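You operate a simulated robot arm through the tools that you are given. There is no shell and no other tool. Be economical: measure what you need, move in short steps, check, and stop when the job is done.

Carry out the task below with a simulated two-armed robot. There is one attempt and no reset: what you move stays moved.

## Task
On the top of the finishing bench, fold the flower cloth in half and then in half again.

The check looks at the end state, three seconds after you hand in, the way a careful person would. Anything else that was tipped, shoved, dropped, spilled or broken makes it a failure. Flat cloth is picked up by pressing the open fingertips on it (5 to 10 N) and closing them slowly along it; thin cloth reads only 2 to 8 mm in the jaws.

## Robot
Two 7-joint arms with two-finger parallel grippers on one trunk, on a base that drives. Base frame: it is fixed to the floor where the robot stands at the start and does not move with it; the origin is under the middle of the robot, x ahead of it, y to its left, z up. Lengths are in m, angles in rad, forces in N, time in s.
The left shoulder is at the start at [0.07, 0.163, 1.145], the right one opposite. Places, roughly: top of the finishing bench [0.5, 0, 0.9]. Payload 3.43 kg a hand.
The TCP of each hand is the grasp point between the finger pads, 0.034 m short of the fingertips. In the tool frame z runs along the fingers and y along their closing line. The gripper opens to 0.128 m. The fingers are 0.024 m wide and 0.012 m thick; the gripper's body (0.048 by 0.13 m) begins 0.096 m behind the TCP.
Orientation is that of the tool frame in the base frame, as a unit quaternion [w, x, y, z]. With the fingers straight down and closing along the base's y, the tool's x points along the base's -x, its y along +y and its z along -z.

## Interface
- The arms move only by the tool jog_arm. It takes "left_increments", "right_increments" or both (then of equal length, played together; a hand with none holds still); each is a list that holds one entry, the list of rows, each a list of 7 numbers: the shift along the base's x, y, z in m, then the turn, a rotation vector about the base's x, y, z in rad, then the gripper command, from -1 (fully open) to 1 (shut), values between in proportion. In form: [[[dx, dy, dz, wx, wy, wz, jaw], ...]]. A call has 1 to 8 rows; each row is the pose to reach, as a shift and turn from the pose commanded when the call began. Rows are played at 5 a second. More than 0.05 m and 0.15 rad between two rows, or a gripper value outside its range, and nothing of the call is played. A pose out of reach is approached as far as the arm can. The call stops where the force on the tool passes 40 N (or 10 N more than at its start, if that is more) or the arm is blocked; 0.2 s more then pass. The fingers move at their own pace (about 0.153 m/s each) and stop on an object; they squeeze with about 23 N. The grip force told is the motor's: it shows also when the fingers shut on nothing. Time passes only in rows, and 0.2 s behind the last, so rows that repeat a pose let the fingers close. The reply holds the time, the measured pose of the TCP, the force on the tool along the base axes, the opening and the grip force, in the units named above and with some noise.
- Cameras (640 x 400 px; columns grow to the right, rows downward): "scene" is now at [0.1325, -0.0178, 1.3614]; the picture's right is [-0.21, -0.98, 0.00], its down [-0.65, 0.14, -0.74] and it looks along [0.73, -0.16, -0.67] (base axes); focal length 249 px, centre (320, 200). "left" rides on the left gripper at [0.076, 0.011, -0.16] in its tool frame; the picture's right is [-0.15, 0.99, 0.00], its down [-0.88, -0.13, -0.46] and it looks along [-0.45, -0.07, 0.89] (tool axes); focal length 234 px, centre (320, 200). "right" rides on the right gripper at [0.076, -0.011, -0.16] in its tool frame; the picture's right is [0.15, 0.99, 0.00], its down [-0.88, 0.13, -0.46] and it looks along [-0.45, 0.07, 0.89] (tool axes); focal length 234 px, centre (320, 200).
- get_image(camera): a new picture of that camera. No time passes.
- move_column(by): slides the trunk up (or, below 0, down) by that many m; the arms and the scene camera ride with it, the base frame stays. It gives what a move gives, with no picture.
- drive_base(legs): drives the robot by 1 to 6 legs, each [ahead, left, turn to the left] in m, m and rad, along the robot's own axes; the way and the turn of a leg run together, so that a leg with both is an arc; at most 1.5 m and 3.142 rad a leg. The arms and the cameras ride along, it lands a little off, and it stops where it bumps. It gives what a move gives.
- turn_head(pan, tilt): turns the head with the scene camera to pan (to the left, within 1.501 rad either way) and tilt (down, from -0.506 to 1.204), counted from straight ahead of the robot. It gives what a move gives.
- pixel_to_xyz(camera, pixels): for up to 12 pixels [column, row] of the newest picture of that camera ("zoom" is the newest enlarged one), the place [x, y, z] in the base frame of the surface seen there, good to about 0.002 m. No time passes.
- close_up(camera, box): a new picture of the part [left, top, right, bottom] of that camera's present view, enlarged. No time passes.
- job_done(): hands the job in; it is judged then, once.

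Work in short steps. Measure before you move; look again where a grasp or a placing could have gone wrong, and mend it. You have 80 turns and 78 pictures in all, those below and enlarged ones among them. Open the grippers and draw the arms clear of the work before you hand the job in, unless the task says otherwise; then end with one line.

The tools are called after "Emit:" as name(argument=value, ...) on one line, values as JSON. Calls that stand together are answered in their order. jog_arm: Moves the arms, as the interface text tells. Its arguments: {"type":"object","properties":{"left_increments":{"type":"array"},"right_increments":{"type":"array"}},"required":[]} The other tools are called the same way: move_column (by) slides the trunk up or down; drive_base (legs) drives the base; turn_head (pan, tilt) turns the head that bears the scene camera; get_image (camera) takes a picture; pixel_to_xyz (camera, pixels) gives the place of the surface under pixels of a picture; close_up (camera, box) takes an enlarged picture of a part of a camera's view; job_done () hands the job in.

At the start:

```text
t: 0.0
left_position: [0.6006, 0.2267, 1.121]
left_orientation: [0.001, 0.0, 1.0, -0.001]
left_force: [0.4, -1.3, 0.1]
left_opening: 0.1282
left_gripper_force: 0.1
right_position: [0.459, -0.2453, 1.0799]
right_orientation: [0.0, -0.001, 1.0, -0.001]
right_force: [0.6, 0.2, 0.5]
right_opening: 0.128
right_gripper_force: 0.1
trunk travel left (down, up): [-0.625, 0.315]
robot x, y, heading: [-0.0029, -0.0009, 0.002]
head pan, tilt: [-0.213, 0.731]
```

scene: 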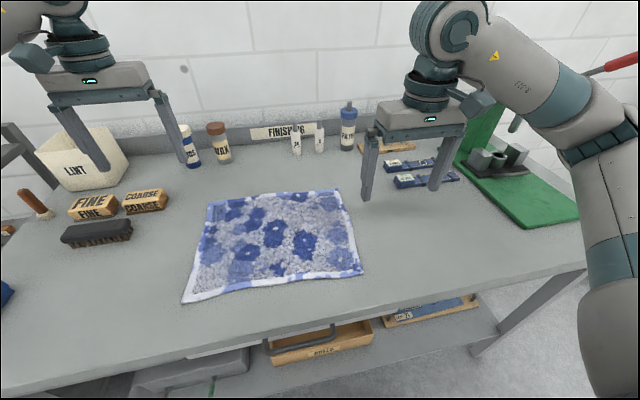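
right: 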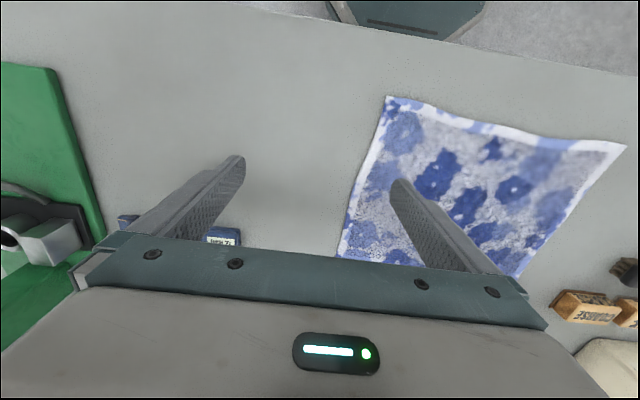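
left: 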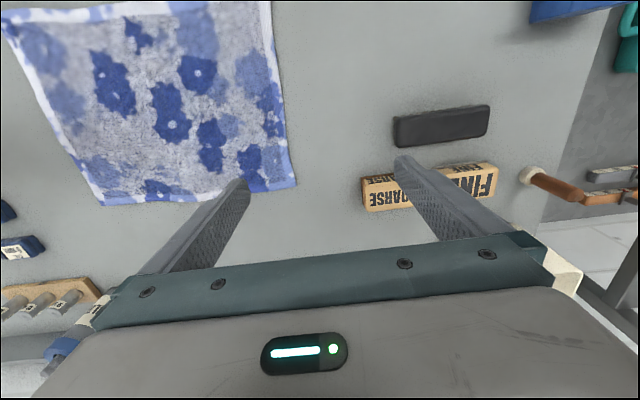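

The cloth shows in the scene with corners near (208,203), (338,190), (361,272), (184,301). I measure those and the middle points.

Emit:
pixel_to_xyz(camera="scene", pixels=[[209, 204], [337, 191], [361, 271], [186, 300], [272, 196], [350, 230], [275, 285], [197, 250], [275, 240], [420, 250], [100, 300], [270, 320]])

Emit:
close_up(camera="scene", box=[160, 160, 400, 310])

```text
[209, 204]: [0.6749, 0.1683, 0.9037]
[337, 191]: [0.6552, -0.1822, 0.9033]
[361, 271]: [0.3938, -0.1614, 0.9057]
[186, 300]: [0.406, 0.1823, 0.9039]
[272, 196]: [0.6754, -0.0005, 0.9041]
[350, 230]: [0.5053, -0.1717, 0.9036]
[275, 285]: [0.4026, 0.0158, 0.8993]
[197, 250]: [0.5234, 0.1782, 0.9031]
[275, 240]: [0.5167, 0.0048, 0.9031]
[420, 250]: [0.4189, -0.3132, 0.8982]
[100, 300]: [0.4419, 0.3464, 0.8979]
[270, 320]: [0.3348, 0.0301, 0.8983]
```

```text
2.67 times, centred on (280, 235) of scene
```

zoom: 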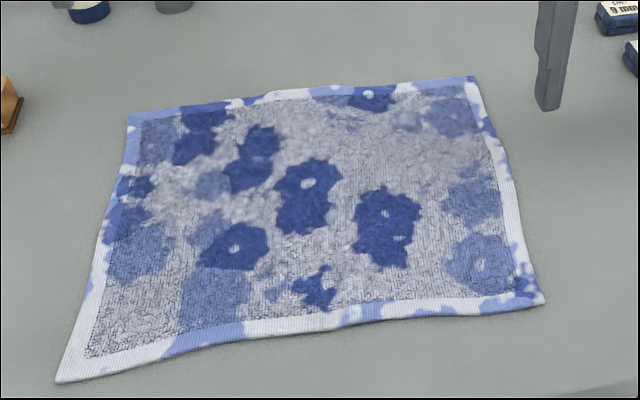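

The cloth lies on the bench at x 0.40–0.67, y −0.17–0.18 and measures 0.27 by 0.35. I'll fold the left edge over to the right edge with both hands, then the near edge to the far edge. For the first fold I turn the robot left and shift right, so the left hand can take the near corner and the right hand the far corner.

Emit:
drive_base(legs=[[0, 0, 0.55], [-0.13, -0.213, 0]])

Emit:
turn_head(pan=-0.15, tilt=0.75)

Emit:
get_image(camera="scene")

```text
t: 3.4
left_position: [0.3936, 0.2556, 1.1202]
left_orientation: [-0.001, -0.275, 0.961, -0.001]
left_force: [0.2, 0.3, 0.8]
left_opening: 0.1282
left_gripper_force: 0.1
right_position: [0.5221, -0.2191, 1.0807]
right_orientation: [-0.001, -0.275, 0.962, 0.0]
right_force: [-0.2, 0.1, -0.1]
right_opening: 0.1279
right_gripper_force: 0.0
trunk travel left (down, up): [-0.625, 0.315]
robot x, y, heading: [0.0031, -0.252, 0.555]
head pan, tilt: [-0.213, 0.731]
```

```text
t: 4.0
left_position: [0.3924, 0.2547, 1.1198]
left_orientation: [0.001, -0.275, 0.961, 0.0]
left_force: [0.2, -0.6, 0.0]
left_opening: 0.1283
left_gripper_force: 0.1
right_position: [0.5228, -0.22, 1.0806]
right_orientation: [0.001, -0.275, 0.961, 0.0]
right_force: [-0.5, 0.0, 0.2]
right_opening: 0.1279
right_gripper_force: 0.1
trunk travel left (down, up): [-0.625, 0.315]
robot x, y, heading: [0.0065, -0.2551, 0.556]
head pan, tilt: [-0.15, 0.75]
```

```text
73 pictures are left
```

scene: 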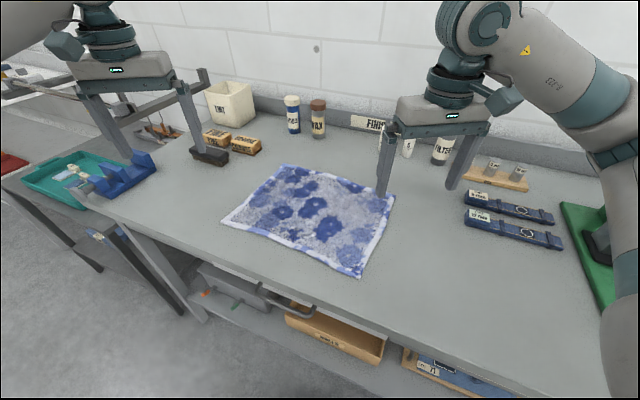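

The base landed as planned and nothing is in the way. I rotate both hands so they close along x, and bring them above the left edge's two corners, about 12 cm up.

Emit:
pixel_to_xyz(camera="scene", pixels=[[225, 222], [281, 166], [392, 196], [359, 274], [252, 195], [309, 118], [318, 135], [233, 150]])

Emit:
jog_arm(left_increments=[[[0.005, -0.011, -0.012, 0, 0, 0.145, 0.0], [0.01, -0.022, -0.024, 0, 0, 0.29, 0.375], [0.015, -0.033, -0.036, 0, 0, 0.435, 0.375], [0.02, -0.044, -0.048, 0, 0, 0.58, 0.375], [0.025, -0.055, -0.06, 0, 0, 0.725, 0.375], [0.03, -0.066, -0.07, 0, 0, 0.87, 0.375], [0.035, -0.08, -0.08, 0, 0, 1.015, 0.375], [0.044, -0.089, -0.08, 0, 0, 1.015, 0.375]]], right_increments=[[[0.015, 0.04, 0, 0, 0, 0.145, 0.0], [0.03, 0.08, 0, 0, 0, 0.29, 0.375], [0.045, 0.12, 0, 0, 0, 0.435, 0.375], [0.06, 0.16, 0, 0, 0, 0.58, 0.375], [0.075, 0.2, 0, 0, 0, 0.725, 0.375], [0.09, 0.24, 0, 0, 0, 0.87, 0.375], [0.105, 0.285, 0, 0, 0, 1.015, 0.375], [0.115, 0.325, 0, 0, 0, 1.015, 0.375]]])

```text
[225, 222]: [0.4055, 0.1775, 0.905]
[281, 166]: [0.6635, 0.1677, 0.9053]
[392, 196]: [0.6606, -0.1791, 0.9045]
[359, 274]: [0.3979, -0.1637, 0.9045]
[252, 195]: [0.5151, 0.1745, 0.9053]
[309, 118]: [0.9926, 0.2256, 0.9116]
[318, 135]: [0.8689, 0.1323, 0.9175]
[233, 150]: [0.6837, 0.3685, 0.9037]
```

```text
t: 5.8
left_position: [0.4365, 0.1659, 1.0396]
left_orientation: [0.0, 0.709, -0.705, 0.0]
left_force: [0.3, -0.5, 0.9]
left_opening: 0.0397
left_gripper_force: 0.0
right_position: [0.6174, 0.0329, 1.0798]
right_orientation: [-0.001, -0.668, 0.744, -0.001]
right_force: [-0.1, 0.4, -0.3]
right_opening: 0.0397
right_gripper_force: 0.1
right hand out of reach, approached as far as the arm can: row 7, 8
trunk travel left (down, up): [-0.625, 0.315]
robot x, y, heading: [0.0035, -0.2519, 0.557]
head pan, tilt: [-0.15, 0.75]
```

The left hand is in place. The right hand ran out of reach at height, so I bring it lower first and then to the corner.

Emit:
jog_arm(right_increments=[[[0, 0.0, -0.04, 0, 0, 0, 0.375], [0, 0.01, -0.08, 0, 0, 0.03, 0.375], [0.01, 0.04, -0.1, 0, 0, 0.06, 0.375], [0.015, 0.07, -0.1, 0, 0, 0.1, 0.375], [0.02, 0.1, -0.1, 0, 0, 0.1, 0.375], [0.023, 0.122, -0.1, 0, 0, 0.1, 0.375]]])

```text
t: 7.2
left_position: [0.4359, 0.1666, 1.0404]
left_orientation: [-0.001, 0.708, -0.706, 0.0]
left_force: [-0.4, 0.1, -0.6]
left_opening: 0.0396
left_gripper_force: 0.2
right_position: [0.6156, 0.0383, 1.011]
right_orientation: [0.0, -0.676, 0.737, 0.0]
right_force: [1.1, -0.7, 0.5]
right_opening: 0.0401
right_gripper_force: 0.0
right hand out of reach, approached as far as the arm can: row 2, 3, 4, 5, 6
trunk travel left (down, up): [-0.625, 0.315]
robot x, y, heading: [0.0045, -0.2547, 0.554]
head pan, tilt: [-0.15, 0.75]
```

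The limit looks like the wrist yaw rather than distance. A closing line about 25° off the edge also suits the far corner, so I turn the right hand back by 0.35 rad and go on to the corner.

Emit:
jog_arm(right_increments=[[[0, 0.0, 0, 0, 0, -0.14, 0.53], [0, 0.0, 0, 0, 0, -0.28, 0.53], [0.01, 0.02, 0, 0, 0, -0.35, 0.53], [0.015, 0.06, -0.01, 0, 0, -0.35, 0.53], [0.02, 0.09, -0.01, 0, 0, -0.35, 0.53], [0.02, 0.112, -0.01, 0, 0, -0.35, 0.53]]])

```text
t: 8.6
left_position: [0.4368, 0.1683, 1.0402]
left_orientation: [0.001, 0.708, -0.706, 0.001]
left_force: [0.4, -0.2, -0.2]
left_opening: 0.0401
left_gripper_force: 0.0
right_position: [0.6331, 0.1495, 0.9958]
right_orientation: [0.001, -0.537, 0.844, 0.0]
right_force: [-0.4, 0.2, 0.6]
right_opening: 0.0301
right_gripper_force: 0.0
trunk travel left (down, up): [-0.625, 0.315]
robot x, y, heading: [0.0023, -0.2546, 0.554]
head pan, tilt: [-0.15, 0.75]
```

Both hands are now above their corners. I lower them to just above the cloth and look.

Emit:
jog_arm(left_increments=[[[0, 0, -0.045, 0, 0, 0, 0.45], [0, 0, -0.08, 0, 0, 0, 0.53], [0, 0, -0.095, 0, 0, 0, 0.53]]], right_increments=[[[0, 0, -0.02, 0, 0, 0, 0.53], [0, 0, -0.035, 0, 0, 0, 0.53], [0, 0, -0.05, 0, 0, 0, 0.53]]])

Emit:
close_up(camera="scene", box=[180, 100, 420, 250])

Emit:
get_image(camera="right")

Emit:
get_image(camera="left")

```text
t: 9.4
left_position: [0.4393, 0.1665, 0.9444]
left_orientation: [0.0, -0.707, 0.707, -0.001]
left_force: [-0.6, 0.5, -0.7]
left_opening: 0.0301
left_gripper_force: 0.1
right_position: [0.6354, 0.1485, 0.9431]
right_orientation: [0.0, -0.537, 0.843, -0.001]
right_force: [-0.3, 0.1, -0.7]
right_opening: 0.03
right_gripper_force: 0.1
trunk travel left (down, up): [-0.625, 0.315]
robot x, y, heading: [0.003, -0.2554, 0.557]
head pan, tilt: [-0.15, 0.75]
```

```text
2.67 times, centred on (300, 175) of scene
```

zoom: 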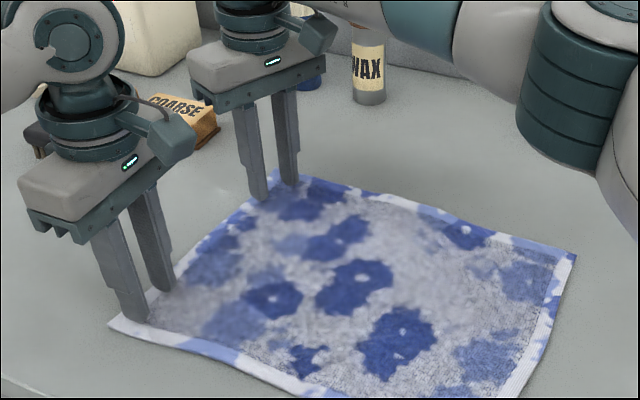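

```text
71 pictures are left
```

right: 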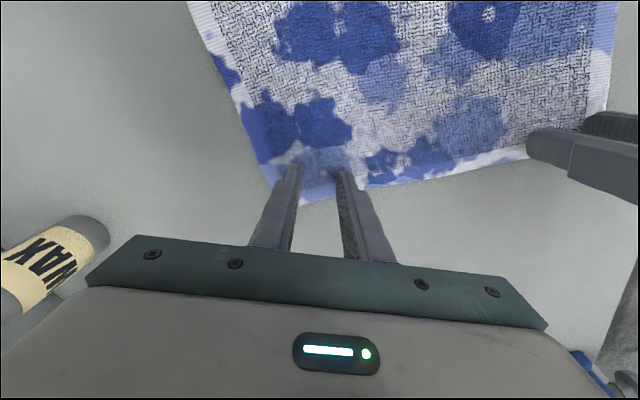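

```text
70 pictures are left
```

left: 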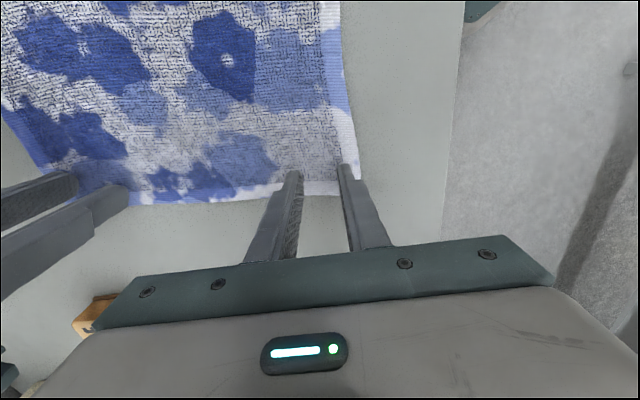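

The tips sit just inside both corners: left tips at (292,172) and (345,166), right tips at (295,166) and (342,170). I press down in small steps.

Emit:
jog_arm(left_increments=[[[0, 0, -0.004, 0, 0, 0, 0.53], [0, 0, -0.008, 0, 0, 0, 0.53]]], right_increments=[[[0, 0, -0.004, 0, 0, 0, 0.53], [0, 0, -0.008, 0, 0, 0, 0.53]]])

```text
t: 10.0
left_position: [0.438, 0.1667, 0.939]
left_orientation: [0.0, 0.708, -0.706, 0.001]
left_force: [1.5, 0.8, 4.2]
left_opening: 0.0302
left_gripper_force: 0.0
right_position: [0.6351, 0.1477, 0.9394]
right_orientation: [0.001, -0.537, 0.843, 0.0]
right_force: [0.1, -0.4, 1.0]
right_opening: 0.0301
right_gripper_force: 0.0
trunk travel left (down, up): [-0.625, 0.315]
robot x, y, heading: [-0.0008, -0.2571, 0.555]
head pan, tilt: [-0.15, 0.75]
```

Contact has begun, with the left at 4 N and the right at 1 N. I press slightly more.

Emit:
jog_arm(left_increments=[[[0, 0, -0.002, 0, 0, 0, 0.53], [0, 0, -0.002, 0, 0, 0, 0.53]]], right_increments=[[[0, 0, -0.003, 0, 0, 0, 0.53], [0, 0, -0.004, 0, 0, 0, 0.53]]])

```text
t: 10.6
left_position: [0.4377, 0.1663, 0.9359]
left_orientation: [-0.002, 0.709, -0.706, 0.0]
left_force: [3.7, 3.4, 15.6]
left_opening: 0.0298
left_gripper_force: 0.0
right_position: [0.6339, 0.1465, 0.9383]
right_orientation: [0.001, -0.537, 0.843, 0.0]
right_force: [2.8, 1.7, 12.5]
right_opening: 0.0301
right_gripper_force: 0.2
trunk travel left (down, up): [-0.625, 0.315]
robot x, y, heading: [0.0031, -0.2541, 0.56]
head pan, tilt: [-0.15, 0.75]
```

The press is a little firm at 15 and 12 N. I ease up by a millimetre and close slowly.

Emit:
jog_arm(left_increments=[[[0, 0, 0.001, 0, 0, 0, 0.58], [0, 0, 0.001, 0, 0, 0, 0.65], [0, 0, 0.001, 0, 0, 0, 0.72], [0, 0, 0.001, 0, 0, 0, 0.79], [0, 0, 0.001, 0, 0, 0, 0.86], [0, 0, 0.001, 0, 0, 0, 0.93], [0, 0, 0.001, 0, 0, 0, 1], [0, 0, 0.001, 0, 0, 0, 1]]], right_increments=[[[0, 0, 0.001, 0, 0, 0, 0.58], [0, 0, 0.001, 0, 0, 0, 0.65], [0, 0, 0.001, 0, 0, 0, 0.72], [0, 0, 0.001, 0, 0, 0, 0.79], [0, 0, 0.001, 0, 0, 0, 0.86], [0, 0, 0.001, 0, 0, 0, 0.93], [0, 0, 0.001, 0, 0, 0, 1], [0, 0, 0.001, 0, 0, 0, 1]]])

Emit:
close_up(camera="scene", box=[180, 100, 420, 250])

```text
t: 12.4
left_position: [0.4362, 0.1656, 0.9372]
left_orientation: [-0.001, 0.708, -0.706, 0.001]
left_force: [2.6, -1.0, 7.2]
left_opening: 0.004
left_gripper_force: 22.7
right_position: [0.6335, 0.1469, 0.9366]
right_orientation: [0.001, -0.537, 0.844, 0.0]
right_force: [-2.4, 0.0, 16.0]
right_opening: 0.0001
right_gripper_force: 22.9
trunk travel left (down, up): [-0.625, 0.315]
robot x, y, heading: [0.0053, -0.252, 0.556]
head pan, tilt: [-0.15, 0.75]
```

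```text
2.67 times, centred on (300, 175) of scene
```

zoom: 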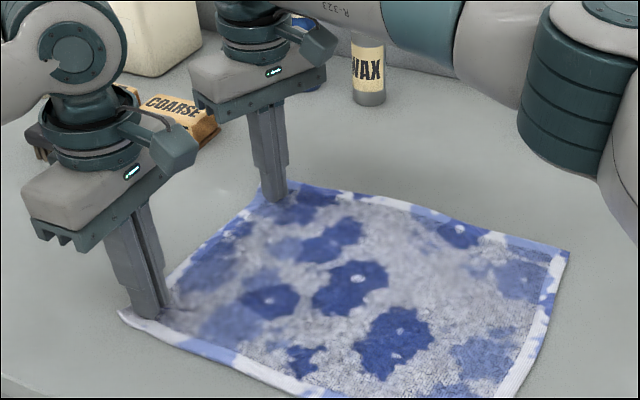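

The left hand holds 4 mm of cloth. The right jaw shut on nothing, so I lift and open it and look at that corner.

Emit:
jog_arm(right_increments=[[[0, 0, 0.01, 0, 0, 0, 1], [0, 0, 0.015, 0, 0, 0, 0.4], [0, 0, 0.015, 0, 0, 0, 0.4]]], left_increments=[[[0, 0, 0, 0, 0, 0, 1], [0, 0, 0, 0, 0, 0, 1], [0, 0, 0, 0, 0, 0, 1]]])

Emit:
close_up(camera="right", box=[200, 80, 440, 230])

```text
t: 13.2
left_position: [0.4371, 0.1666, 0.9369]
left_orientation: [0.0, 0.707, -0.707, 0.001]
left_force: [-2.3, -2.2, 11.8]
left_opening: 0.004
left_gripper_force: 23.6
right_position: [0.6358, 0.146, 0.9515]
right_orientation: [0.0, -0.537, 0.843, 0.0]
right_force: [0.4, 0.0, -0.2]
right_opening: 0.0385
right_gripper_force: 0.0
trunk travel left (down, up): [-0.625, 0.315]
robot x, y, heading: [0.0019, -0.2538, 0.557]
head pan, tilt: [-0.15, 0.75]
```

```text
2.67 times, centred on (320, 155) of right
```

zoom: 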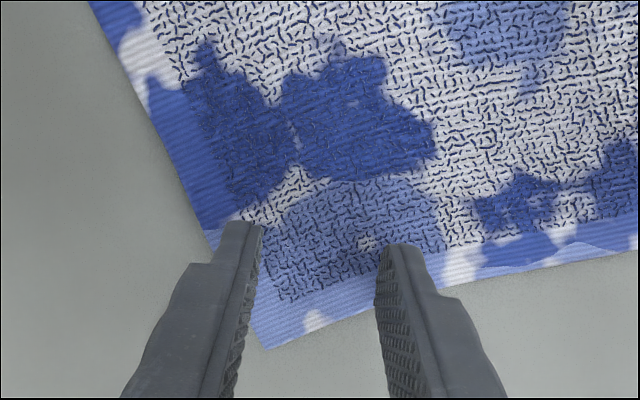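

The left finger sits right on the far border. I shift about 1 cm inward (−x), press with a 3 cm opening, and try again.

Emit:
jog_arm(right_increments=[[[-0.01, -0.002, 0, 0, 0, 0, 0.5], [-0.01, -0.002, -0.008, 0, 0, 0, 0.5], [-0.01, -0.002, -0.012, 0, 0, 0, 0.5], [-0.01, -0.002, -0.0135, 0, 0, 0, 0.5], [-0.01, -0.002, -0.0135, 0, 0, 0, 0.5]]])

```text
t: 14.4
left_position: [0.4367, 0.1651, 0.9383]
left_orientation: [0.0, 0.707, -0.707, 0.001]
left_force: [-2.1, -2.4, 12.4]
left_opening: 0.0042
left_gripper_force: 23.2
right_position: [0.6238, 0.1459, 0.9389]
right_orientation: [0.0, -0.537, 0.843, 0.001]
right_force: [-0.1, 0.0, 0.9]
right_opening: 0.0323
right_gripper_force: 0.3
trunk travel left (down, up): [-0.625, 0.315]
robot x, y, heading: [0.0023, -0.2512, 0.556]
head pan, tilt: [-0.15, 0.75]
```

Emit:
jog_arm(right_increments=[[[0, 0, -0.002, 0, 0, 0, 0.5], [0, 0, -0.0025, 0, 0, 0, 0.5]]])

```text
t: 15.0
left_position: [0.4368, 0.1671, 0.9367]
left_orientation: [-0.002, 0.708, -0.707, -0.001]
left_force: [0.4, 0.1, 7.9]
left_opening: 0.0042
left_gripper_force: 23.0
right_position: [0.625, 0.1443, 0.9377]
right_orientation: [0.001, -0.537, 0.843, 0.0]
right_force: [-2.4, -0.3, 9.0]
right_opening: 0.0322
right_gripper_force: 0.4
trunk travel left (down, up): [-0.625, 0.315]
robot x, y, heading: [0.0047, -0.2534, 0.554]
head pan, tilt: [-0.15, 0.75]
```

The press reads 9 N, which is in range. I close slowly.

Emit:
jog_arm(right_increments=[[[0, 0, 0, 0, 0, 0, 0.57], [0, 0, 0, 0, 0, 0, 0.64], [0, 0, 0, 0, 0, 0, 0.71], [0, 0, 0, 0, 0, 0, 0.78], [0, 0, 0, 0, 0, 0, 0.85], [0, 0, 0, 0, 0, 0, 0.92], [0, 0, 0, 0, 0, 0, 1], [0, 0, 0, 0, 0, 0, 1]]])

```text
t: 16.8
left_position: [0.4358, 0.1653, 0.938]
left_orientation: [-0.001, 0.708, -0.706, 0.001]
left_force: [10.5, -0.4, 5.6]
left_opening: 0.0045
left_gripper_force: 22.6
right_position: [0.625, 0.1458, 0.9375]
right_orientation: [0.0, -0.538, 0.843, -0.001]
right_force: [-10.9, 1.5, 16.3]
right_opening: 0.0043
right_gripper_force: 23.7
trunk travel left (down, up): [-0.625, 0.315]
robot x, y, heading: [0.0075, -0.2548, 0.562]
head pan, tilt: [-0.15, 0.75]
```

Both hands hold 4 mm, and the edge is taut between them at about 10 N. I lift a little, bringing the hands slightly closer, and look.

Emit:
jog_arm(left_increments=[[[0.003, 0, 0.01, 0, 0, 0, 1], [0.004, -0.01, 0.04, 0, 0, 0, 1], [0.004, -0.02, 0.06, 0, 0, 0, 1]]], right_increments=[[[-0.003, 0, 0.01, 0, 0, 0, 1], [-0.004, -0.01, 0.04, 0, 0, 0, 1], [-0.004, -0.02, 0.06, 0, 0, 0, 1]]])

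Emit:
get_image(camera="scene")

```text
t: 17.6
left_position: [0.4416, 0.1488, 0.9958]
left_orientation: [0.001, 0.708, -0.706, -0.001]
left_force: [1.1, -1.0, 0.1]
left_opening: 0.0041
left_gripper_force: 22.8
right_position: [0.6215, 0.1254, 0.996]
right_orientation: [0.001, -0.538, 0.843, 0.0]
right_force: [-2.8, -0.2, 0.3]
right_opening: 0.0039
right_gripper_force: 22.9
trunk travel left (down, up): [-0.625, 0.315]
robot x, y, heading: [0.0044, -0.2562, 0.555]
head pan, tilt: [-0.15, 0.75]
```

```text
67 pictures are left
```

scene: 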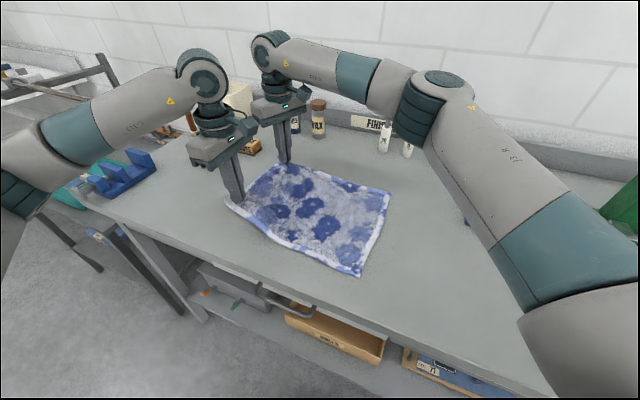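

The edge is held cleanly at both corners. I carry it over in an arc toward the right edge, stopping above it.

Emit:
jog_arm(left_increments=[[[0, -0.045, 0.02, 0, 0, 0, 1], [0, -0.09, 0.045, 0, 0, 0, 1], [0, -0.135, 0.06, 0, 0, 0, 1], [-0.002, -0.18, 0.06, 0, 0, 0, 1], [-0.004, -0.225, 0.05, 0, 0, 0, 1], [-0.005, -0.265, 0.03, 0, 0, 0, 1]]], right_increments=[[[0, -0.042, 0.02, 0, 0, 0, 1], [0, -0.084, 0.045, 0, 0, 0, 1], [0, -0.126, 0.06, 0, 0, 0, 1], [0, -0.168, 0.06, 0, 0, 0, 1], [0, -0.21, 0.05, 0, 0, 0, 1], [0, -0.247, 0.03, 0, 0, 0, 1]]])

Emit:
get_image(camera="scene")

```text
refused: row 2 steps farther than a row can; nothing moved
```

```text
66 pictures are left
```

scene: 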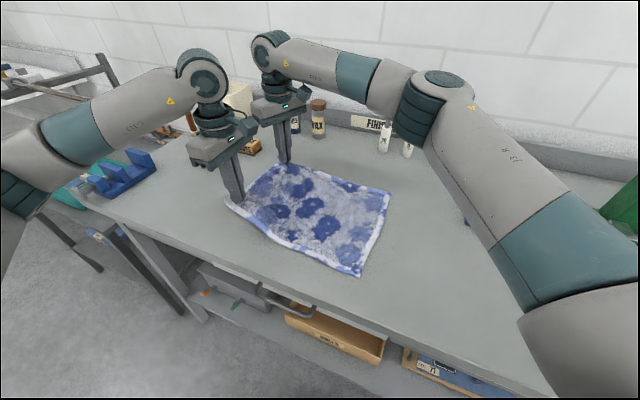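

The call was refused because one step was too long. I use smaller steps.

Emit:
jog_arm(left_increments=[[[0, -0.035, 0.02, 0, 0, 0, 1], [0, -0.072, 0.042, 0, 0, 0, 1], [0, -0.11, 0.057, 0, 0, 0, 1], [-0.001, -0.15, 0.062, 0, 0, 0, 1], [-0.002, -0.19, 0.06, 0, 0, 0, 1], [-0.004, -0.23, 0.05, 0, 0, 0, 1], [-0.005, -0.265, 0.03, 0, 0, 0, 1]]], right_increments=[[[0, -0.033, 0.02, 0, 0, 0, 1], [0, -0.067, 0.042, 0, 0, 0, 1], [0, -0.103, 0.057, 0, 0, 0, 1], [0, -0.14, 0.062, 0, 0, 0, 1], [0, -0.177, 0.06, 0, 0, 0, 1], [0, -0.214, 0.05, 0, 0, 0, 1], [0, -0.247, 0.03, 0, 0, 0, 1]]])

Emit:
get_image(camera="scene")

```text
t: 19.2
left_position: [0.4356, -0.1192, 1.027]
left_orientation: [-0.001, 0.709, -0.706, 0.0]
left_force: [5.6, -0.8, -0.2]
left_opening: 0.004
left_gripper_force: 23.0
right_position: [0.6218, -0.123, 1.0257]
right_orientation: [0.001, -0.538, 0.843, 0.001]
right_force: [-6.0, -0.9, 0.0]
right_opening: 0.0042
right_gripper_force: 23.1
trunk travel left (down, up): [-0.625, 0.315]
robot x, y, heading: [0.0007, -0.2543, 0.558]
head pan, tilt: [-0.15, 0.75]
```

```text
65 pictures are left
```

scene: 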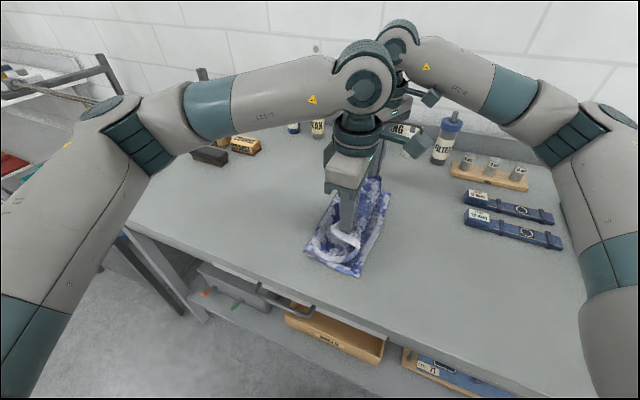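

The fold is over, and both hands are above the right edge with no collision. I lower to the lower layer and look before releasing.

Emit:
jog_arm(left_increments=[[[0, -0.018, -0.03, 0, 0, 0, 1], [0, -0.032, -0.055, 0, 0, 0, 1], [0, -0.036, -0.074, 0, 0, 0, 1], [0, -0.036, -0.082, 0, 0, 0, 1]]], right_increments=[[[0, -0.018, -0.03, 0, 0, 0, 1], [0, -0.032, -0.055, 0, 0, 0, 1], [0, -0.036, -0.073, 0, 0, 0, 1], [0, -0.036, -0.081, 0, 0, 0, 1]]])

Emit:
close_up(camera="scene", box=[240, 150, 440, 290])

Emit:
get_image(camera="left")

Emit:
get_image(camera="right")

```text
t: 20.2
left_position: [0.4352, -0.1553, 0.9456]
left_orientation: [-0.001, 0.708, -0.706, 0.001]
left_force: [8.1, 0.6, 2.1]
left_opening: 0.004
left_gripper_force: 23.0
right_position: [0.6212, -0.1577, 0.9452]
right_orientation: [0.003, -0.537, 0.843, 0.0]
right_force: [-6.0, -0.1, 9.9]
right_opening: 0.004
right_gripper_force: 22.5
trunk travel left (down, up): [-0.625, 0.315]
robot x, y, heading: [0.0027, -0.2528, 0.554]
head pan, tilt: [-0.15, 0.75]
```

```text
2.86 times, centred on (340, 220) of scene
```

zoom: 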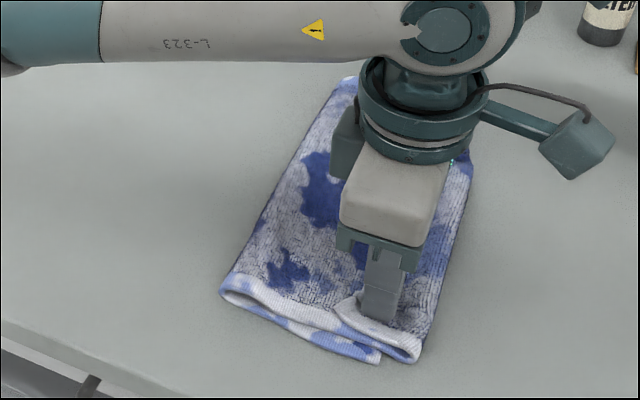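

```text
63 pictures are left
```

left: 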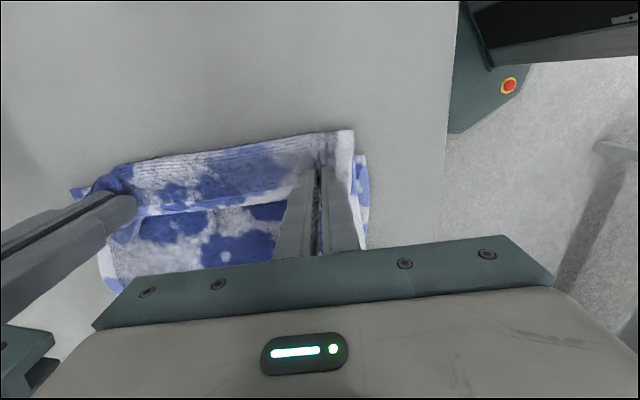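

```text
62 pictures are left
```

right: 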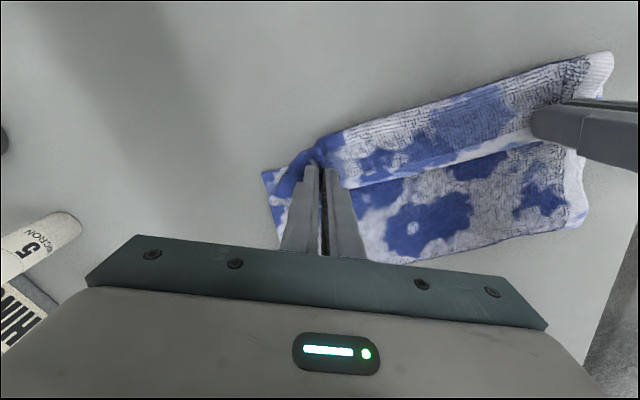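

In the left view (hem at (260,200)) the held hem is tucked back on the +y side, and the cloth bulges beyond it at the top. It needs turning over before I release. I lift slightly and tilt both hands about x so the hem rotates outward.

Emit:
jog_arm(left_increments=[[[0, 0, 0.03, 0, 0, 0, 1], [0, 0, 0.05, 0.14, 0, 0, 1], [0, -0.005, 0.055, 0.28, 0, 0, 1], [0, -0.01, 0.055, 0.42, 0, 0, 1], [0, -0.015, 0.055, 0.56, 0, 0, 1], [0, -0.02, 0.055, 0.7, 0, 0, 1]]], right_increments=[[[0, 0, 0.03, 0, 0, 0, 1], [0, 0, 0.05, 0.14, 0, 0, 1], [0, -0.005, 0.055, 0.28, 0, 0, 1], [0, -0.01, 0.055, 0.42, 0, 0, 1], [0, -0.015, 0.055, 0.56, 0, 0, 1], [0, -0.02, 0.055, 0.7, 0, 0, 1]]])

Emit:
get_image(camera="scene")

```text
t: 21.6
left_position: [0.4319, -0.1613, 1.0009]
left_orientation: [-0.242, 0.666, -0.663, -0.24]
left_force: [9.7, -0.3, 0.3]
left_opening: 0.0042
left_gripper_force: 23.0
left hand out of reach, approached as far as the arm can: row 6
right_position: [0.6212, -0.1771, 0.9992]
right_orientation: [0.186, -0.505, 0.791, 0.291]
right_force: [-9.3, 0.4, -0.2]
right_opening: 0.0037
right_gripper_force: 23.3
trunk travel left (down, up): [-0.625, 0.315]
robot x, y, heading: [0.0022, -0.2569, 0.558]
head pan, tilt: [-0.15, 0.75]
```

```text
61 pictures are left
```

scene: 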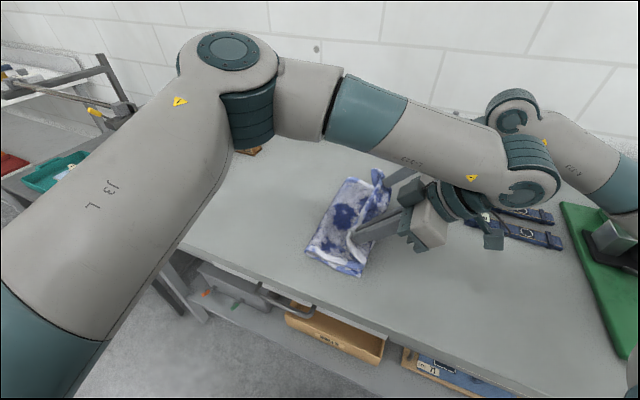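

Both hands are tilted about 0.7 rad, with the tips pointing left. I pull the flap taut toward the right edge, lower it, and look.

Emit:
jog_arm(left_increments=[[[0.002, -0.006, -0.015, 0, 0, 0, 1], [0.003, -0.014, -0.03, 0, 0, 0, 1], [0.003, -0.02, -0.045, 0, 0, 0, 1], [0.003, -0.02, -0.052, 0, 0, 0, 1]]], right_increments=[[[-0.002, 0, -0.015, 0, 0, 0, 1], [-0.003, -0.003, -0.03, 0, 0, 0, 1], [-0.003, -0.006, -0.045, 0, 0, 0, 1], [-0.003, -0.006, -0.051, 0, 0, 0, 1]]])

Emit:
close_up(camera="scene", box=[260, 140, 460, 290])

Emit:
get_image(camera="left")

```text
t: 22.6
left_position: [0.4313, -0.1561, 0.9647]
left_orientation: [-0.243, 0.665, -0.664, -0.242]
left_force: [10.0, -1.5, -0.5]
left_opening: 0.0043
left_gripper_force: 22.9
left hand out of reach, approached as far as the arm can: row 1, 2, 3, 4
right_position: [0.6197, -0.1824, 0.9484]
right_orientation: [0.183, -0.505, 0.792, 0.29]
right_force: [-10.6, 1.3, 0.7]
right_opening: 0.0039
right_gripper_force: 22.9
trunk travel left (down, up): [-0.625, 0.315]
robot x, y, heading: [-0.0002, -0.2543, 0.561]
head pan, tilt: [-0.15, 0.75]
```

```text
2.67 times, centred on (360, 215) of scene
```

zoom: 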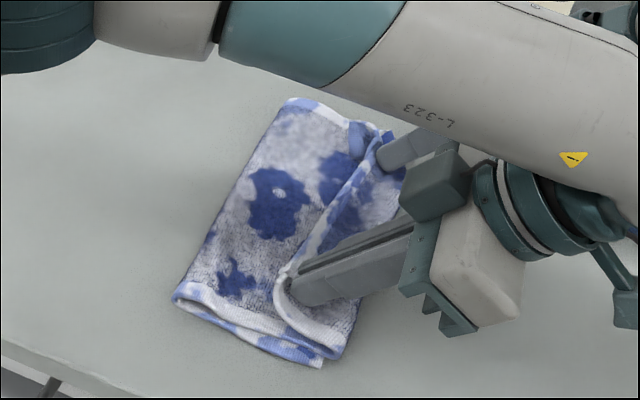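

```text
59 pictures are left
```

left: 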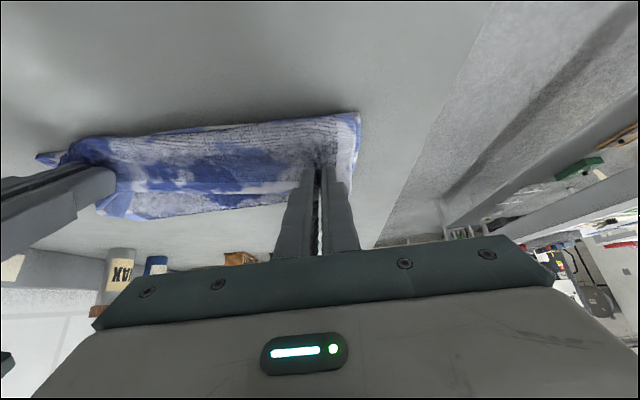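

The hem now stands up between the tips, but the left arm is at its limit. I measure where the lower layer's right edge is relative to the flap.

Emit:
pixel_to_xyz(camera="zoom", pixels=[[322, 363], [343, 352], [278, 285], [175, 296], [285, 103], [355, 310], [260, 347], [330, 330], [385, 160]])

```text
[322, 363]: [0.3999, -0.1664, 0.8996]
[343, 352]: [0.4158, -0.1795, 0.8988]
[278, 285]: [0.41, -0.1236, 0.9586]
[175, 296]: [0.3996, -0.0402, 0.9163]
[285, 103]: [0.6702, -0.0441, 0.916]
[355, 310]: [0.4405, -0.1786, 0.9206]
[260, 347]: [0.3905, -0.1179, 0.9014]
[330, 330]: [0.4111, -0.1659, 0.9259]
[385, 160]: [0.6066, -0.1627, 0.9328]
```

The fold line has been dragged to y=−0.04 and the top layer bulges, because this grip holds the hem upside down. I undo it: carry the edge back, lay it flat, and regrasp with the jaws closing across the edge so it hangs freely from the tips. First I lift and untilt.

Emit:
jog_arm(left_increments=[[[0, 0.0, 0.03, -0.14, 0, 0, 1], [0, 0.0, 0.05, -0.28, 0, 0, 1], [0, 0.005, 0.065, -0.42, 0, 0, 1], [0, 0.01, 0.07, -0.56, 0, 0, 1], [0, 0.02, 0.07, -0.7, 0, 0, 1]]], right_increments=[[[0, 0.0, 0.03, -0.14, 0, 0, 1], [0, 0.01, 0.055, -0.28, 0, 0, 1], [0, 0.02, 0.075, -0.42, 0, 0, 1], [0, 0.03, 0.085, -0.56, 0, 0, 1], [0, 0.045, 0.085, -0.7, 0, 0, 1]]])

```text
t: 23.8
left_position: [0.4318, -0.1352, 1.0357]
left_orientation: [0.0, 0.708, -0.706, 0.003]
left_force: [8.8, 0.9, -0.3]
left_opening: 0.0044
left_gripper_force: 22.9
right_position: [0.6181, -0.1332, 1.0333]
right_orientation: [-0.001, -0.538, 0.843, -0.003]
right_force: [-8.6, -0.1, 0.2]
right_opening: 0.0036
right_gripper_force: 22.2
trunk travel left (down, up): [-0.625, 0.315]
robot x, y, heading: [-0.0007, -0.253, 0.556]
head pan, tilt: [-0.15, 0.75]
```

Both hands are untilted and still holding. I now carry the edge back to where it was.

Emit:
jog_arm(left_increments=[[[0, 0.04, 0.02, 0, 0, 0, 1], [0, 0.085, 0.028, 0, 0, 0, 1], [0, 0.13, 0.028, 0, 0, 0, 1], [0, 0.175, 0.02, 0, 0, 0, 1], [0.002, 0.215, 0.0, 0, 0, 0, 1], [0.003, 0.25, -0.03, 0, 0, 0, 1], [0.003, 0.28, -0.065, 0, 0, 0, 1], [0.003, 0.3, -0.095, 0, 0, 0, 1]]], right_increments=[[[0, 0.037, 0.02, 0, 0, 0, 1], [0, 0.079, 0.028, 0, 0, 0, 1], [0, 0.122, 0.028, 0, 0, 0, 1], [0, 0.165, 0.02, 0, 0, 0, 1], [0.001, 0.203, 0.0, 0, 0, 0, 1], [0.002, 0.236, -0.03, 0, 0, 0, 1], [0.002, 0.262, -0.065, 0, 0, 0, 1], [0.002, 0.281, -0.094, 0, 0, 0, 1]]])

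Emit:
get_image(camera="scene")

```text
t: 25.6
left_position: [0.4336, 0.1608, 0.9402]
left_orientation: [0.0, 0.707, -0.707, 0.002]
left_force: [7.5, -0.8, -1.1]
left_opening: 0.0042
left_gripper_force: 22.4
right_position: [0.6197, 0.1442, 0.9401]
right_orientation: [0.0, -0.538, 0.843, 0.001]
right_force: [-7.8, 1.7, 2.2]
right_opening: 0.0037
right_gripper_force: 23.6
trunk travel left (down, up): [-0.625, 0.315]
robot x, y, heading: [0.0059, -0.2546, 0.557]
head pan, tilt: [-0.15, 0.75]
```

```text
58 pictures are left
```

scene: 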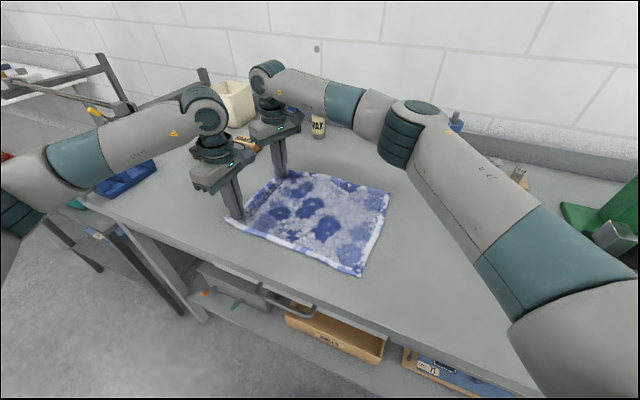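

The cloth is flat again. I release, lift, and turn the hands so the jaws close along y, across the edge.

Emit:
jog_arm(left_increments=[[[0, 0, 0, 0, 0, 0, 0.7], [0, 0, 0, 0, 0, 0, 0.5], [0, 0, 0.02, 0, 0, 0, 0.5], [0, 0, 0.05, 0, 0, 0, 0.5], [0, 0, 0.06, 0, 0, -0.14, 0.5], [0, 0, 0.06, 0, 0, -0.28, 0.5], [0, 0, 0.06, 0, 0, -0.42, 0.5], [0, 0, 0.06, 0, 0, -0.56, 0.5]]], right_increments=[[[0, 0, 0, 0, 0, 0, 0.7], [0, 0, 0, 0, 0, 0, 0.5], [0, 0, 0.02, 0, 0, 0, 0.5], [0, 0, 0.05, 0, 0, 0, 0.5], [0, 0, 0.06, 0, 0, -0.14, 0.5], [0, 0, 0.06, 0, 0, -0.28, 0.5], [0, 0, 0.06, 0, 0, -0.42, 0.5], [0, 0, 0.06, 0, 0, -0.56, 0.5]]])

Emit:
jog_arm(left_increments=[[[0, 0, 0, 0, 0, -0.145, 0.5], [0, 0, 0, 0, 0, -0.29, 0.5], [0, 0, 0, 0, 0, -0.435, 0.5], [0, 0, 0, 0, 0, -0.58, 0.5], [0, 0, 0, 0, 0, -0.725, 0.5], [0, 0, 0, 0, 0, -0.87, 0.5], [0, 0, 0, 0, 0, -1.01, 0.5]]], right_increments=[[[0, 0, 0, 0, 0, -0.145, 0.5], [0, 0, 0, 0, 0, -0.29, 0.5], [0, 0, 0, 0, 0, -0.435, 0.5], [0, 0, 0, 0, 0, -0.57, 0.5], [0, 0, 0, 0, 0, -0.57, 0.5], [0, 0, 0, 0, 0, -0.57, 0.5], [0, 0, 0, 0, 0, -0.57, 0.5]]])

Emit:
get_image(camera="scene")

Emit:
close_up(camera="scene", box=[180, 130, 420, 280])

```text
t: 27.4
left_position: [0.4352, 0.1621, 0.999]
left_orientation: [0.0, -0.484, 0.875, 0.0]
left_force: [-0.6, -0.6, 0.3]
left_opening: 0.032
left_gripper_force: 0.0
right_position: [0.6203, 0.1432, 0.9989]
right_orientation: [-0.001, -0.283, 0.959, 0.0]
right_force: [0.2, 0.5, 0.3]
right_opening: 0.032
right_gripper_force: 0.1
trunk travel left (down, up): [-0.625, 0.315]
robot x, y, heading: [-0.0003, -0.2523, 0.558]
head pan, tilt: [-0.15, 0.75]
```

```text
t: 29.0
left_position: [0.4347, 0.1622, 0.9995]
left_orientation: [-0.001, 0.0, 1.0, 0.0]
left_force: [0.8, 0.5, 0.0]
left_opening: 0.0321
left_gripper_force: 0.0
right_position: [0.6199, 0.1439, 0.9996]
right_orientation: [0.0, -0.001, 1.0, 0.001]
right_force: [-0.5, 0.3, 0.0]
right_opening: 0.0319
right_gripper_force: 0.2
trunk travel left (down, up): [-0.625, 0.315]
robot x, y, heading: [0.0021, -0.253, 0.556]
head pan, tilt: [-0.15, 0.75]
```

```text
57 pictures are left
```

scene: 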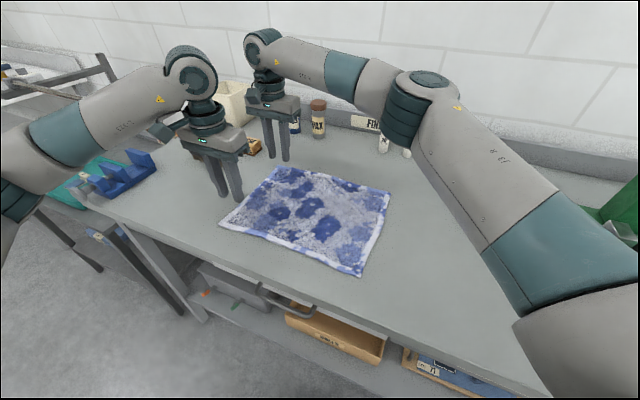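

```text
2.67 times, centred on (300, 205) of scene
```

zoom: 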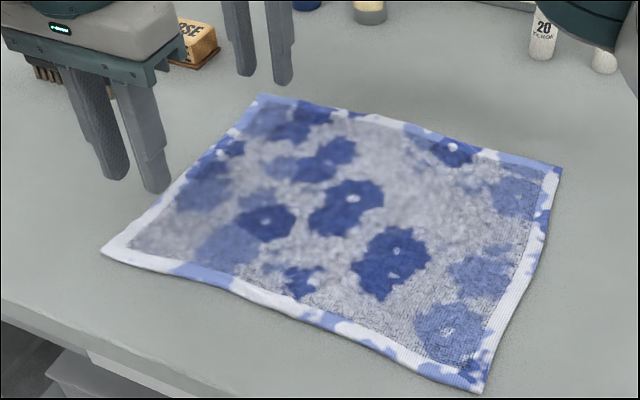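

Emit:
pixel_to_xyz(camera="zoom", pixels=[[107, 251], [263, 97], [557, 172], [482, 386], [230, 134], [150, 214]])

```text
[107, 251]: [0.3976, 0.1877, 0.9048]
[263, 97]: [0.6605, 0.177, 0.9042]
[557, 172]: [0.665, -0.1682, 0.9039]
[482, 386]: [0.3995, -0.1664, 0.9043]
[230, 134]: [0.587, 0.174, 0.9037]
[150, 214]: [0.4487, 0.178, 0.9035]
```

The edge runs at y≈0.182 near and 0.176 far. I go down just inside it, with the outer finger on the hem, and press.

Emit:
jog_arm(left_increments=[[[-0.01, -0.008, -0.03, 0, 0, 0, 0.53], [-0.01, -0.008, -0.05, 0, 0, 0, 0.53], [-0.01, -0.008, -0.06, 0, 0, 0, 0.53], [-0.01, -0.008, -0.062, 0, 0, 0, 0.53]]], right_increments=[[[0.015, 0.004, -0.03, 0, 0, 0, 0.53], [0.015, 0.004, -0.05, 0, 0, 0, 0.53], [0.015, 0.004, -0.06, 0, 0, 0, 0.53], [0.015, 0.004, -0.062, 0, 0, 0, 0.53]]])

Emit:
close_up(camera="left", box=[200, 80, 440, 230])

Emit:
close_up(camera="right", box=[200, 80, 440, 230])

```text
t: 30.0
left_position: [0.4242, 0.1548, 0.9393]
left_orientation: [-0.001, -0.001, 1.0, 0.001]
left_force: [0.1, 0.1, 0.7]
left_opening: 0.03
left_gripper_force: 0.1
right_position: [0.6361, 0.1478, 0.9383]
right_orientation: [0.001, -0.001, 1.0, 0.001]
right_force: [0.6, -0.3, 4.8]
right_opening: 0.0301
right_gripper_force: 0.0
trunk travel left (down, up): [-0.625, 0.315]
robot x, y, heading: [0.0034, -0.2545, 0.559]
head pan, tilt: [-0.15, 0.75]
```

```text
2.67 times, centred on (320, 155) of left
```

zoom: 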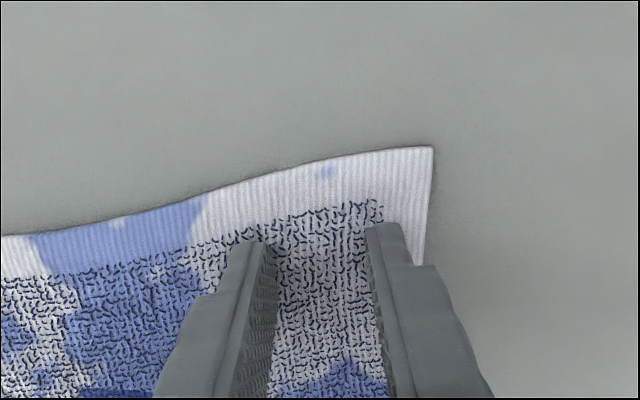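

```text
2.67 times, centred on (320, 155) of right
```

zoom: 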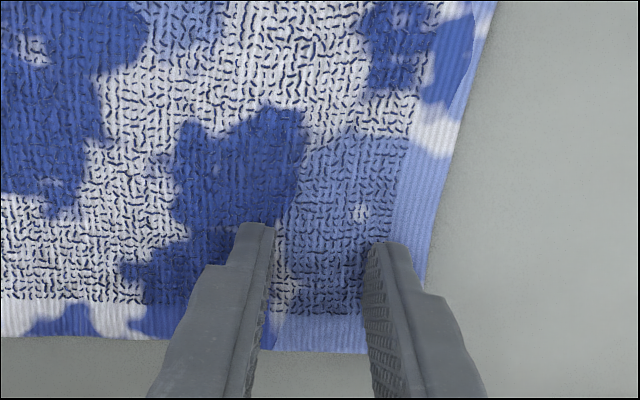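

Both outer fingers sit on the hem. I add a touch of pressure and shift the right hand 5 mm outward.

Emit:
jog_arm(left_increments=[[[0, 0, -0.001, 0, 0, 0, 0.53], [0, 0, -0.0025, 0, 0, 0, 0.53], [0, 0, -0.0025, 0, 0, 0, 0.53]]], right_increments=[[[0, 0.005, 0.004, 0, 0, 0, 0.53], [0, 0.005, 0, 0, 0, 0, 0.53], [0, 0.005, -0.001, 0, 0, 0, 0.53]]])

```text
t: 30.8
left_position: [0.423, 0.1543, 0.9377]
left_orientation: [0.001, -0.002, 1.0, 0.0]
left_force: [3.0, 0.4, 9.1]
left_opening: 0.0301
left_gripper_force: 0.1
right_position: [0.6366, 0.1532, 0.9375]
right_orientation: [0.0, -0.003, 1.0, 0.001]
right_force: [0.4, 1.7, 7.2]
right_opening: 0.0303
right_gripper_force: 0.0
trunk travel left (down, up): [-0.625, 0.315]
robot x, y, heading: [0.0024, -0.2557, 0.555]
head pan, tilt: [-0.15, 0.75]
```

The presses read 9 N and 7 N. I close both slowly.

Emit:
jog_arm(left_increments=[[[0, 0, 0, 0, 0, 0, 0.58], [0, 0, 0, 0, 0, 0, 0.65], [0, 0, 0, 0, 0, 0, 0.72], [0, 0, 0, 0, 0, 0, 0.79], [0, 0, 0, 0, 0, 0, 0.86], [0, 0, 0, 0, 0, 0, 0.93], [0, 0, 0, 0, 0, 0, 1], [0, 0, 0, 0, 0, 0, 1]]], right_increments=[[[0, 0, 0, 0, 0, 0, 0.58], [0, 0, 0, 0, 0, 0, 0.65], [0, 0, 0, 0, 0, 0, 0.72], [0, 0, 0, 0, 0, 0, 0.79], [0, 0, 0, 0, 0, 0, 0.86], [0, 0, 0, 0, 0, 0, 0.93], [0, 0, 0, 0, 0, 0, 1], [0, 0, 0, 0, 0, 0, 1]]])

Emit:
close_up(camera="left", box=[200, 80, 440, 230])

Emit:
close_up(camera="right", box=[200, 80, 440, 230])

```text
t: 32.6
left_position: [0.4221, 0.1533, 0.9378]
left_orientation: [0.002, -0.002, 1.0, 0.0]
left_force: [0.1, -0.1, 15.3]
left_opening: 0.0054
left_gripper_force: 23.1
right_position: [0.6359, 0.1513, 0.9368]
right_orientation: [0.001, -0.002, 1.0, 0.0]
right_force: [0.0, 0.0, 8.7]
right_opening: 0.0043
right_gripper_force: 22.8
trunk travel left (down, up): [-0.625, 0.315]
robot x, y, heading: [0.0015, -0.2526, 0.557]
head pan, tilt: [-0.15, 0.75]
```

```text
2.67 times, centred on (320, 155) of left
```

zoom: 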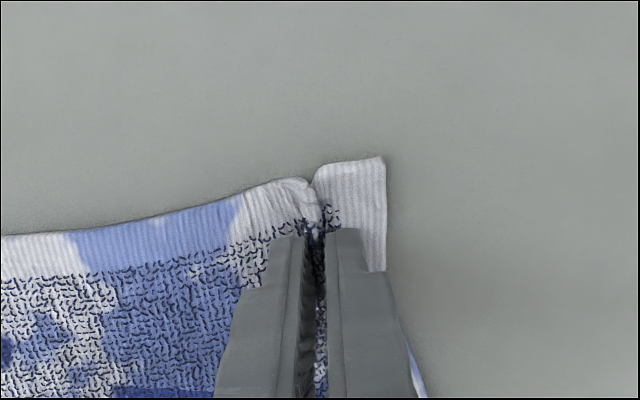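

```text
2.67 times, centred on (320, 155) of right
```

zoom: 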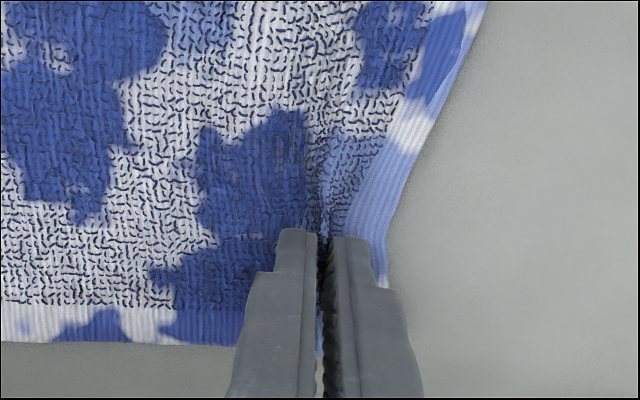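

Both hold (5 and 4 mm) with a short hem tail. I carry the edge over along a lower arc so the fold line stays near y≈0.

Emit:
jog_arm(left_increments=[[[0.001, -0.02, 0.035, 0, 0, 0, 1], [0.002, -0.055, 0.065, 0, 0, 0, 1], [0.002, -0.095, 0.085, 0, 0, 0, 1], [0.002, -0.14, 0.09, 0, 0, 0, 1], [0.002, -0.185, 0.09, 0, 0, 0, 1], [0.002, -0.228, 0.08, 0, 0, 0, 1], [0.002, -0.262, 0.06, 0, 0, 0, 1], [0.002, -0.288, 0.035, 0, 0, 0, 1]]], right_increments=[[[-0.001, -0.02, 0.035, 0, 0, 0, 1], [-0.002, -0.055, 0.065, 0, 0, 0, 1], [-0.002, -0.095, 0.085, 0, 0, 0, 1], [-0.002, -0.14, 0.09, 0, 0, 0, 1], [-0.002, -0.185, 0.09, 0, 0, 0, 1], [-0.002, -0.228, 0.08, 0, 0, 0, 1], [-0.002, -0.262, 0.06, 0, 0, 0, 1], [-0.002, -0.288, 0.035, 0, 0, 0, 1]]])

Emit:
get_image(camera="scene")

Emit:
close_up(camera="scene", box=[240, 150, 440, 290])

Emit:
get_image(camera="left")

```text
t: 34.4
left_position: [0.4261, -0.1361, 0.971]
left_orientation: [0.0, -0.003, 1.0, 0.001]
left_force: [-0.4, -0.8, 0.0]
left_opening: 0.0048
left_gripper_force: 22.4
right_position: [0.6339, -0.1362, 0.9706]
right_orientation: [-0.001, -0.002, 1.0, 0.001]
right_force: [-0.6, 0.4, 0.1]
right_opening: 0.0042
right_gripper_force: 22.7
trunk travel left (down, up): [-0.625, 0.315]
robot x, y, heading: [0.0054, -0.2546, 0.558]
head pan, tilt: [-0.15, 0.75]
```

```text
51 pictures are left
```

scene: 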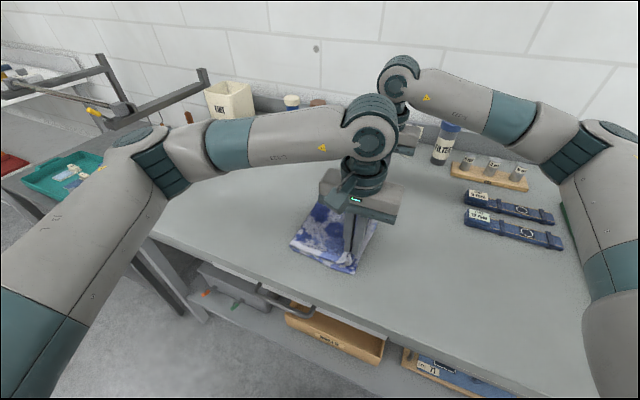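

```text
2.86 times, centred on (340, 220) of scene
```

zoom: 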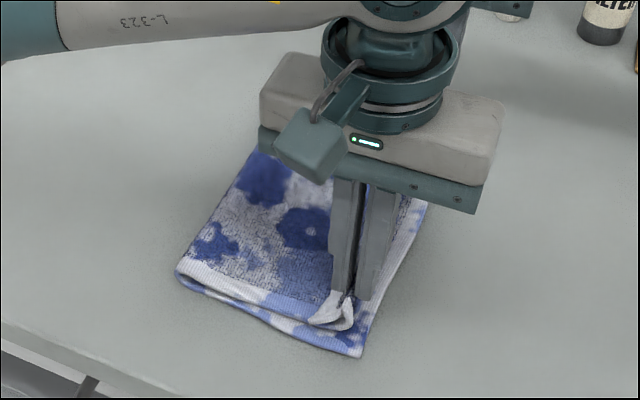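

```text
49 pictures are left
```

left: 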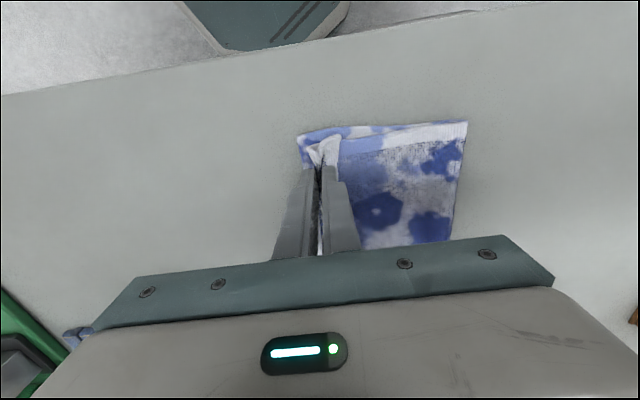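

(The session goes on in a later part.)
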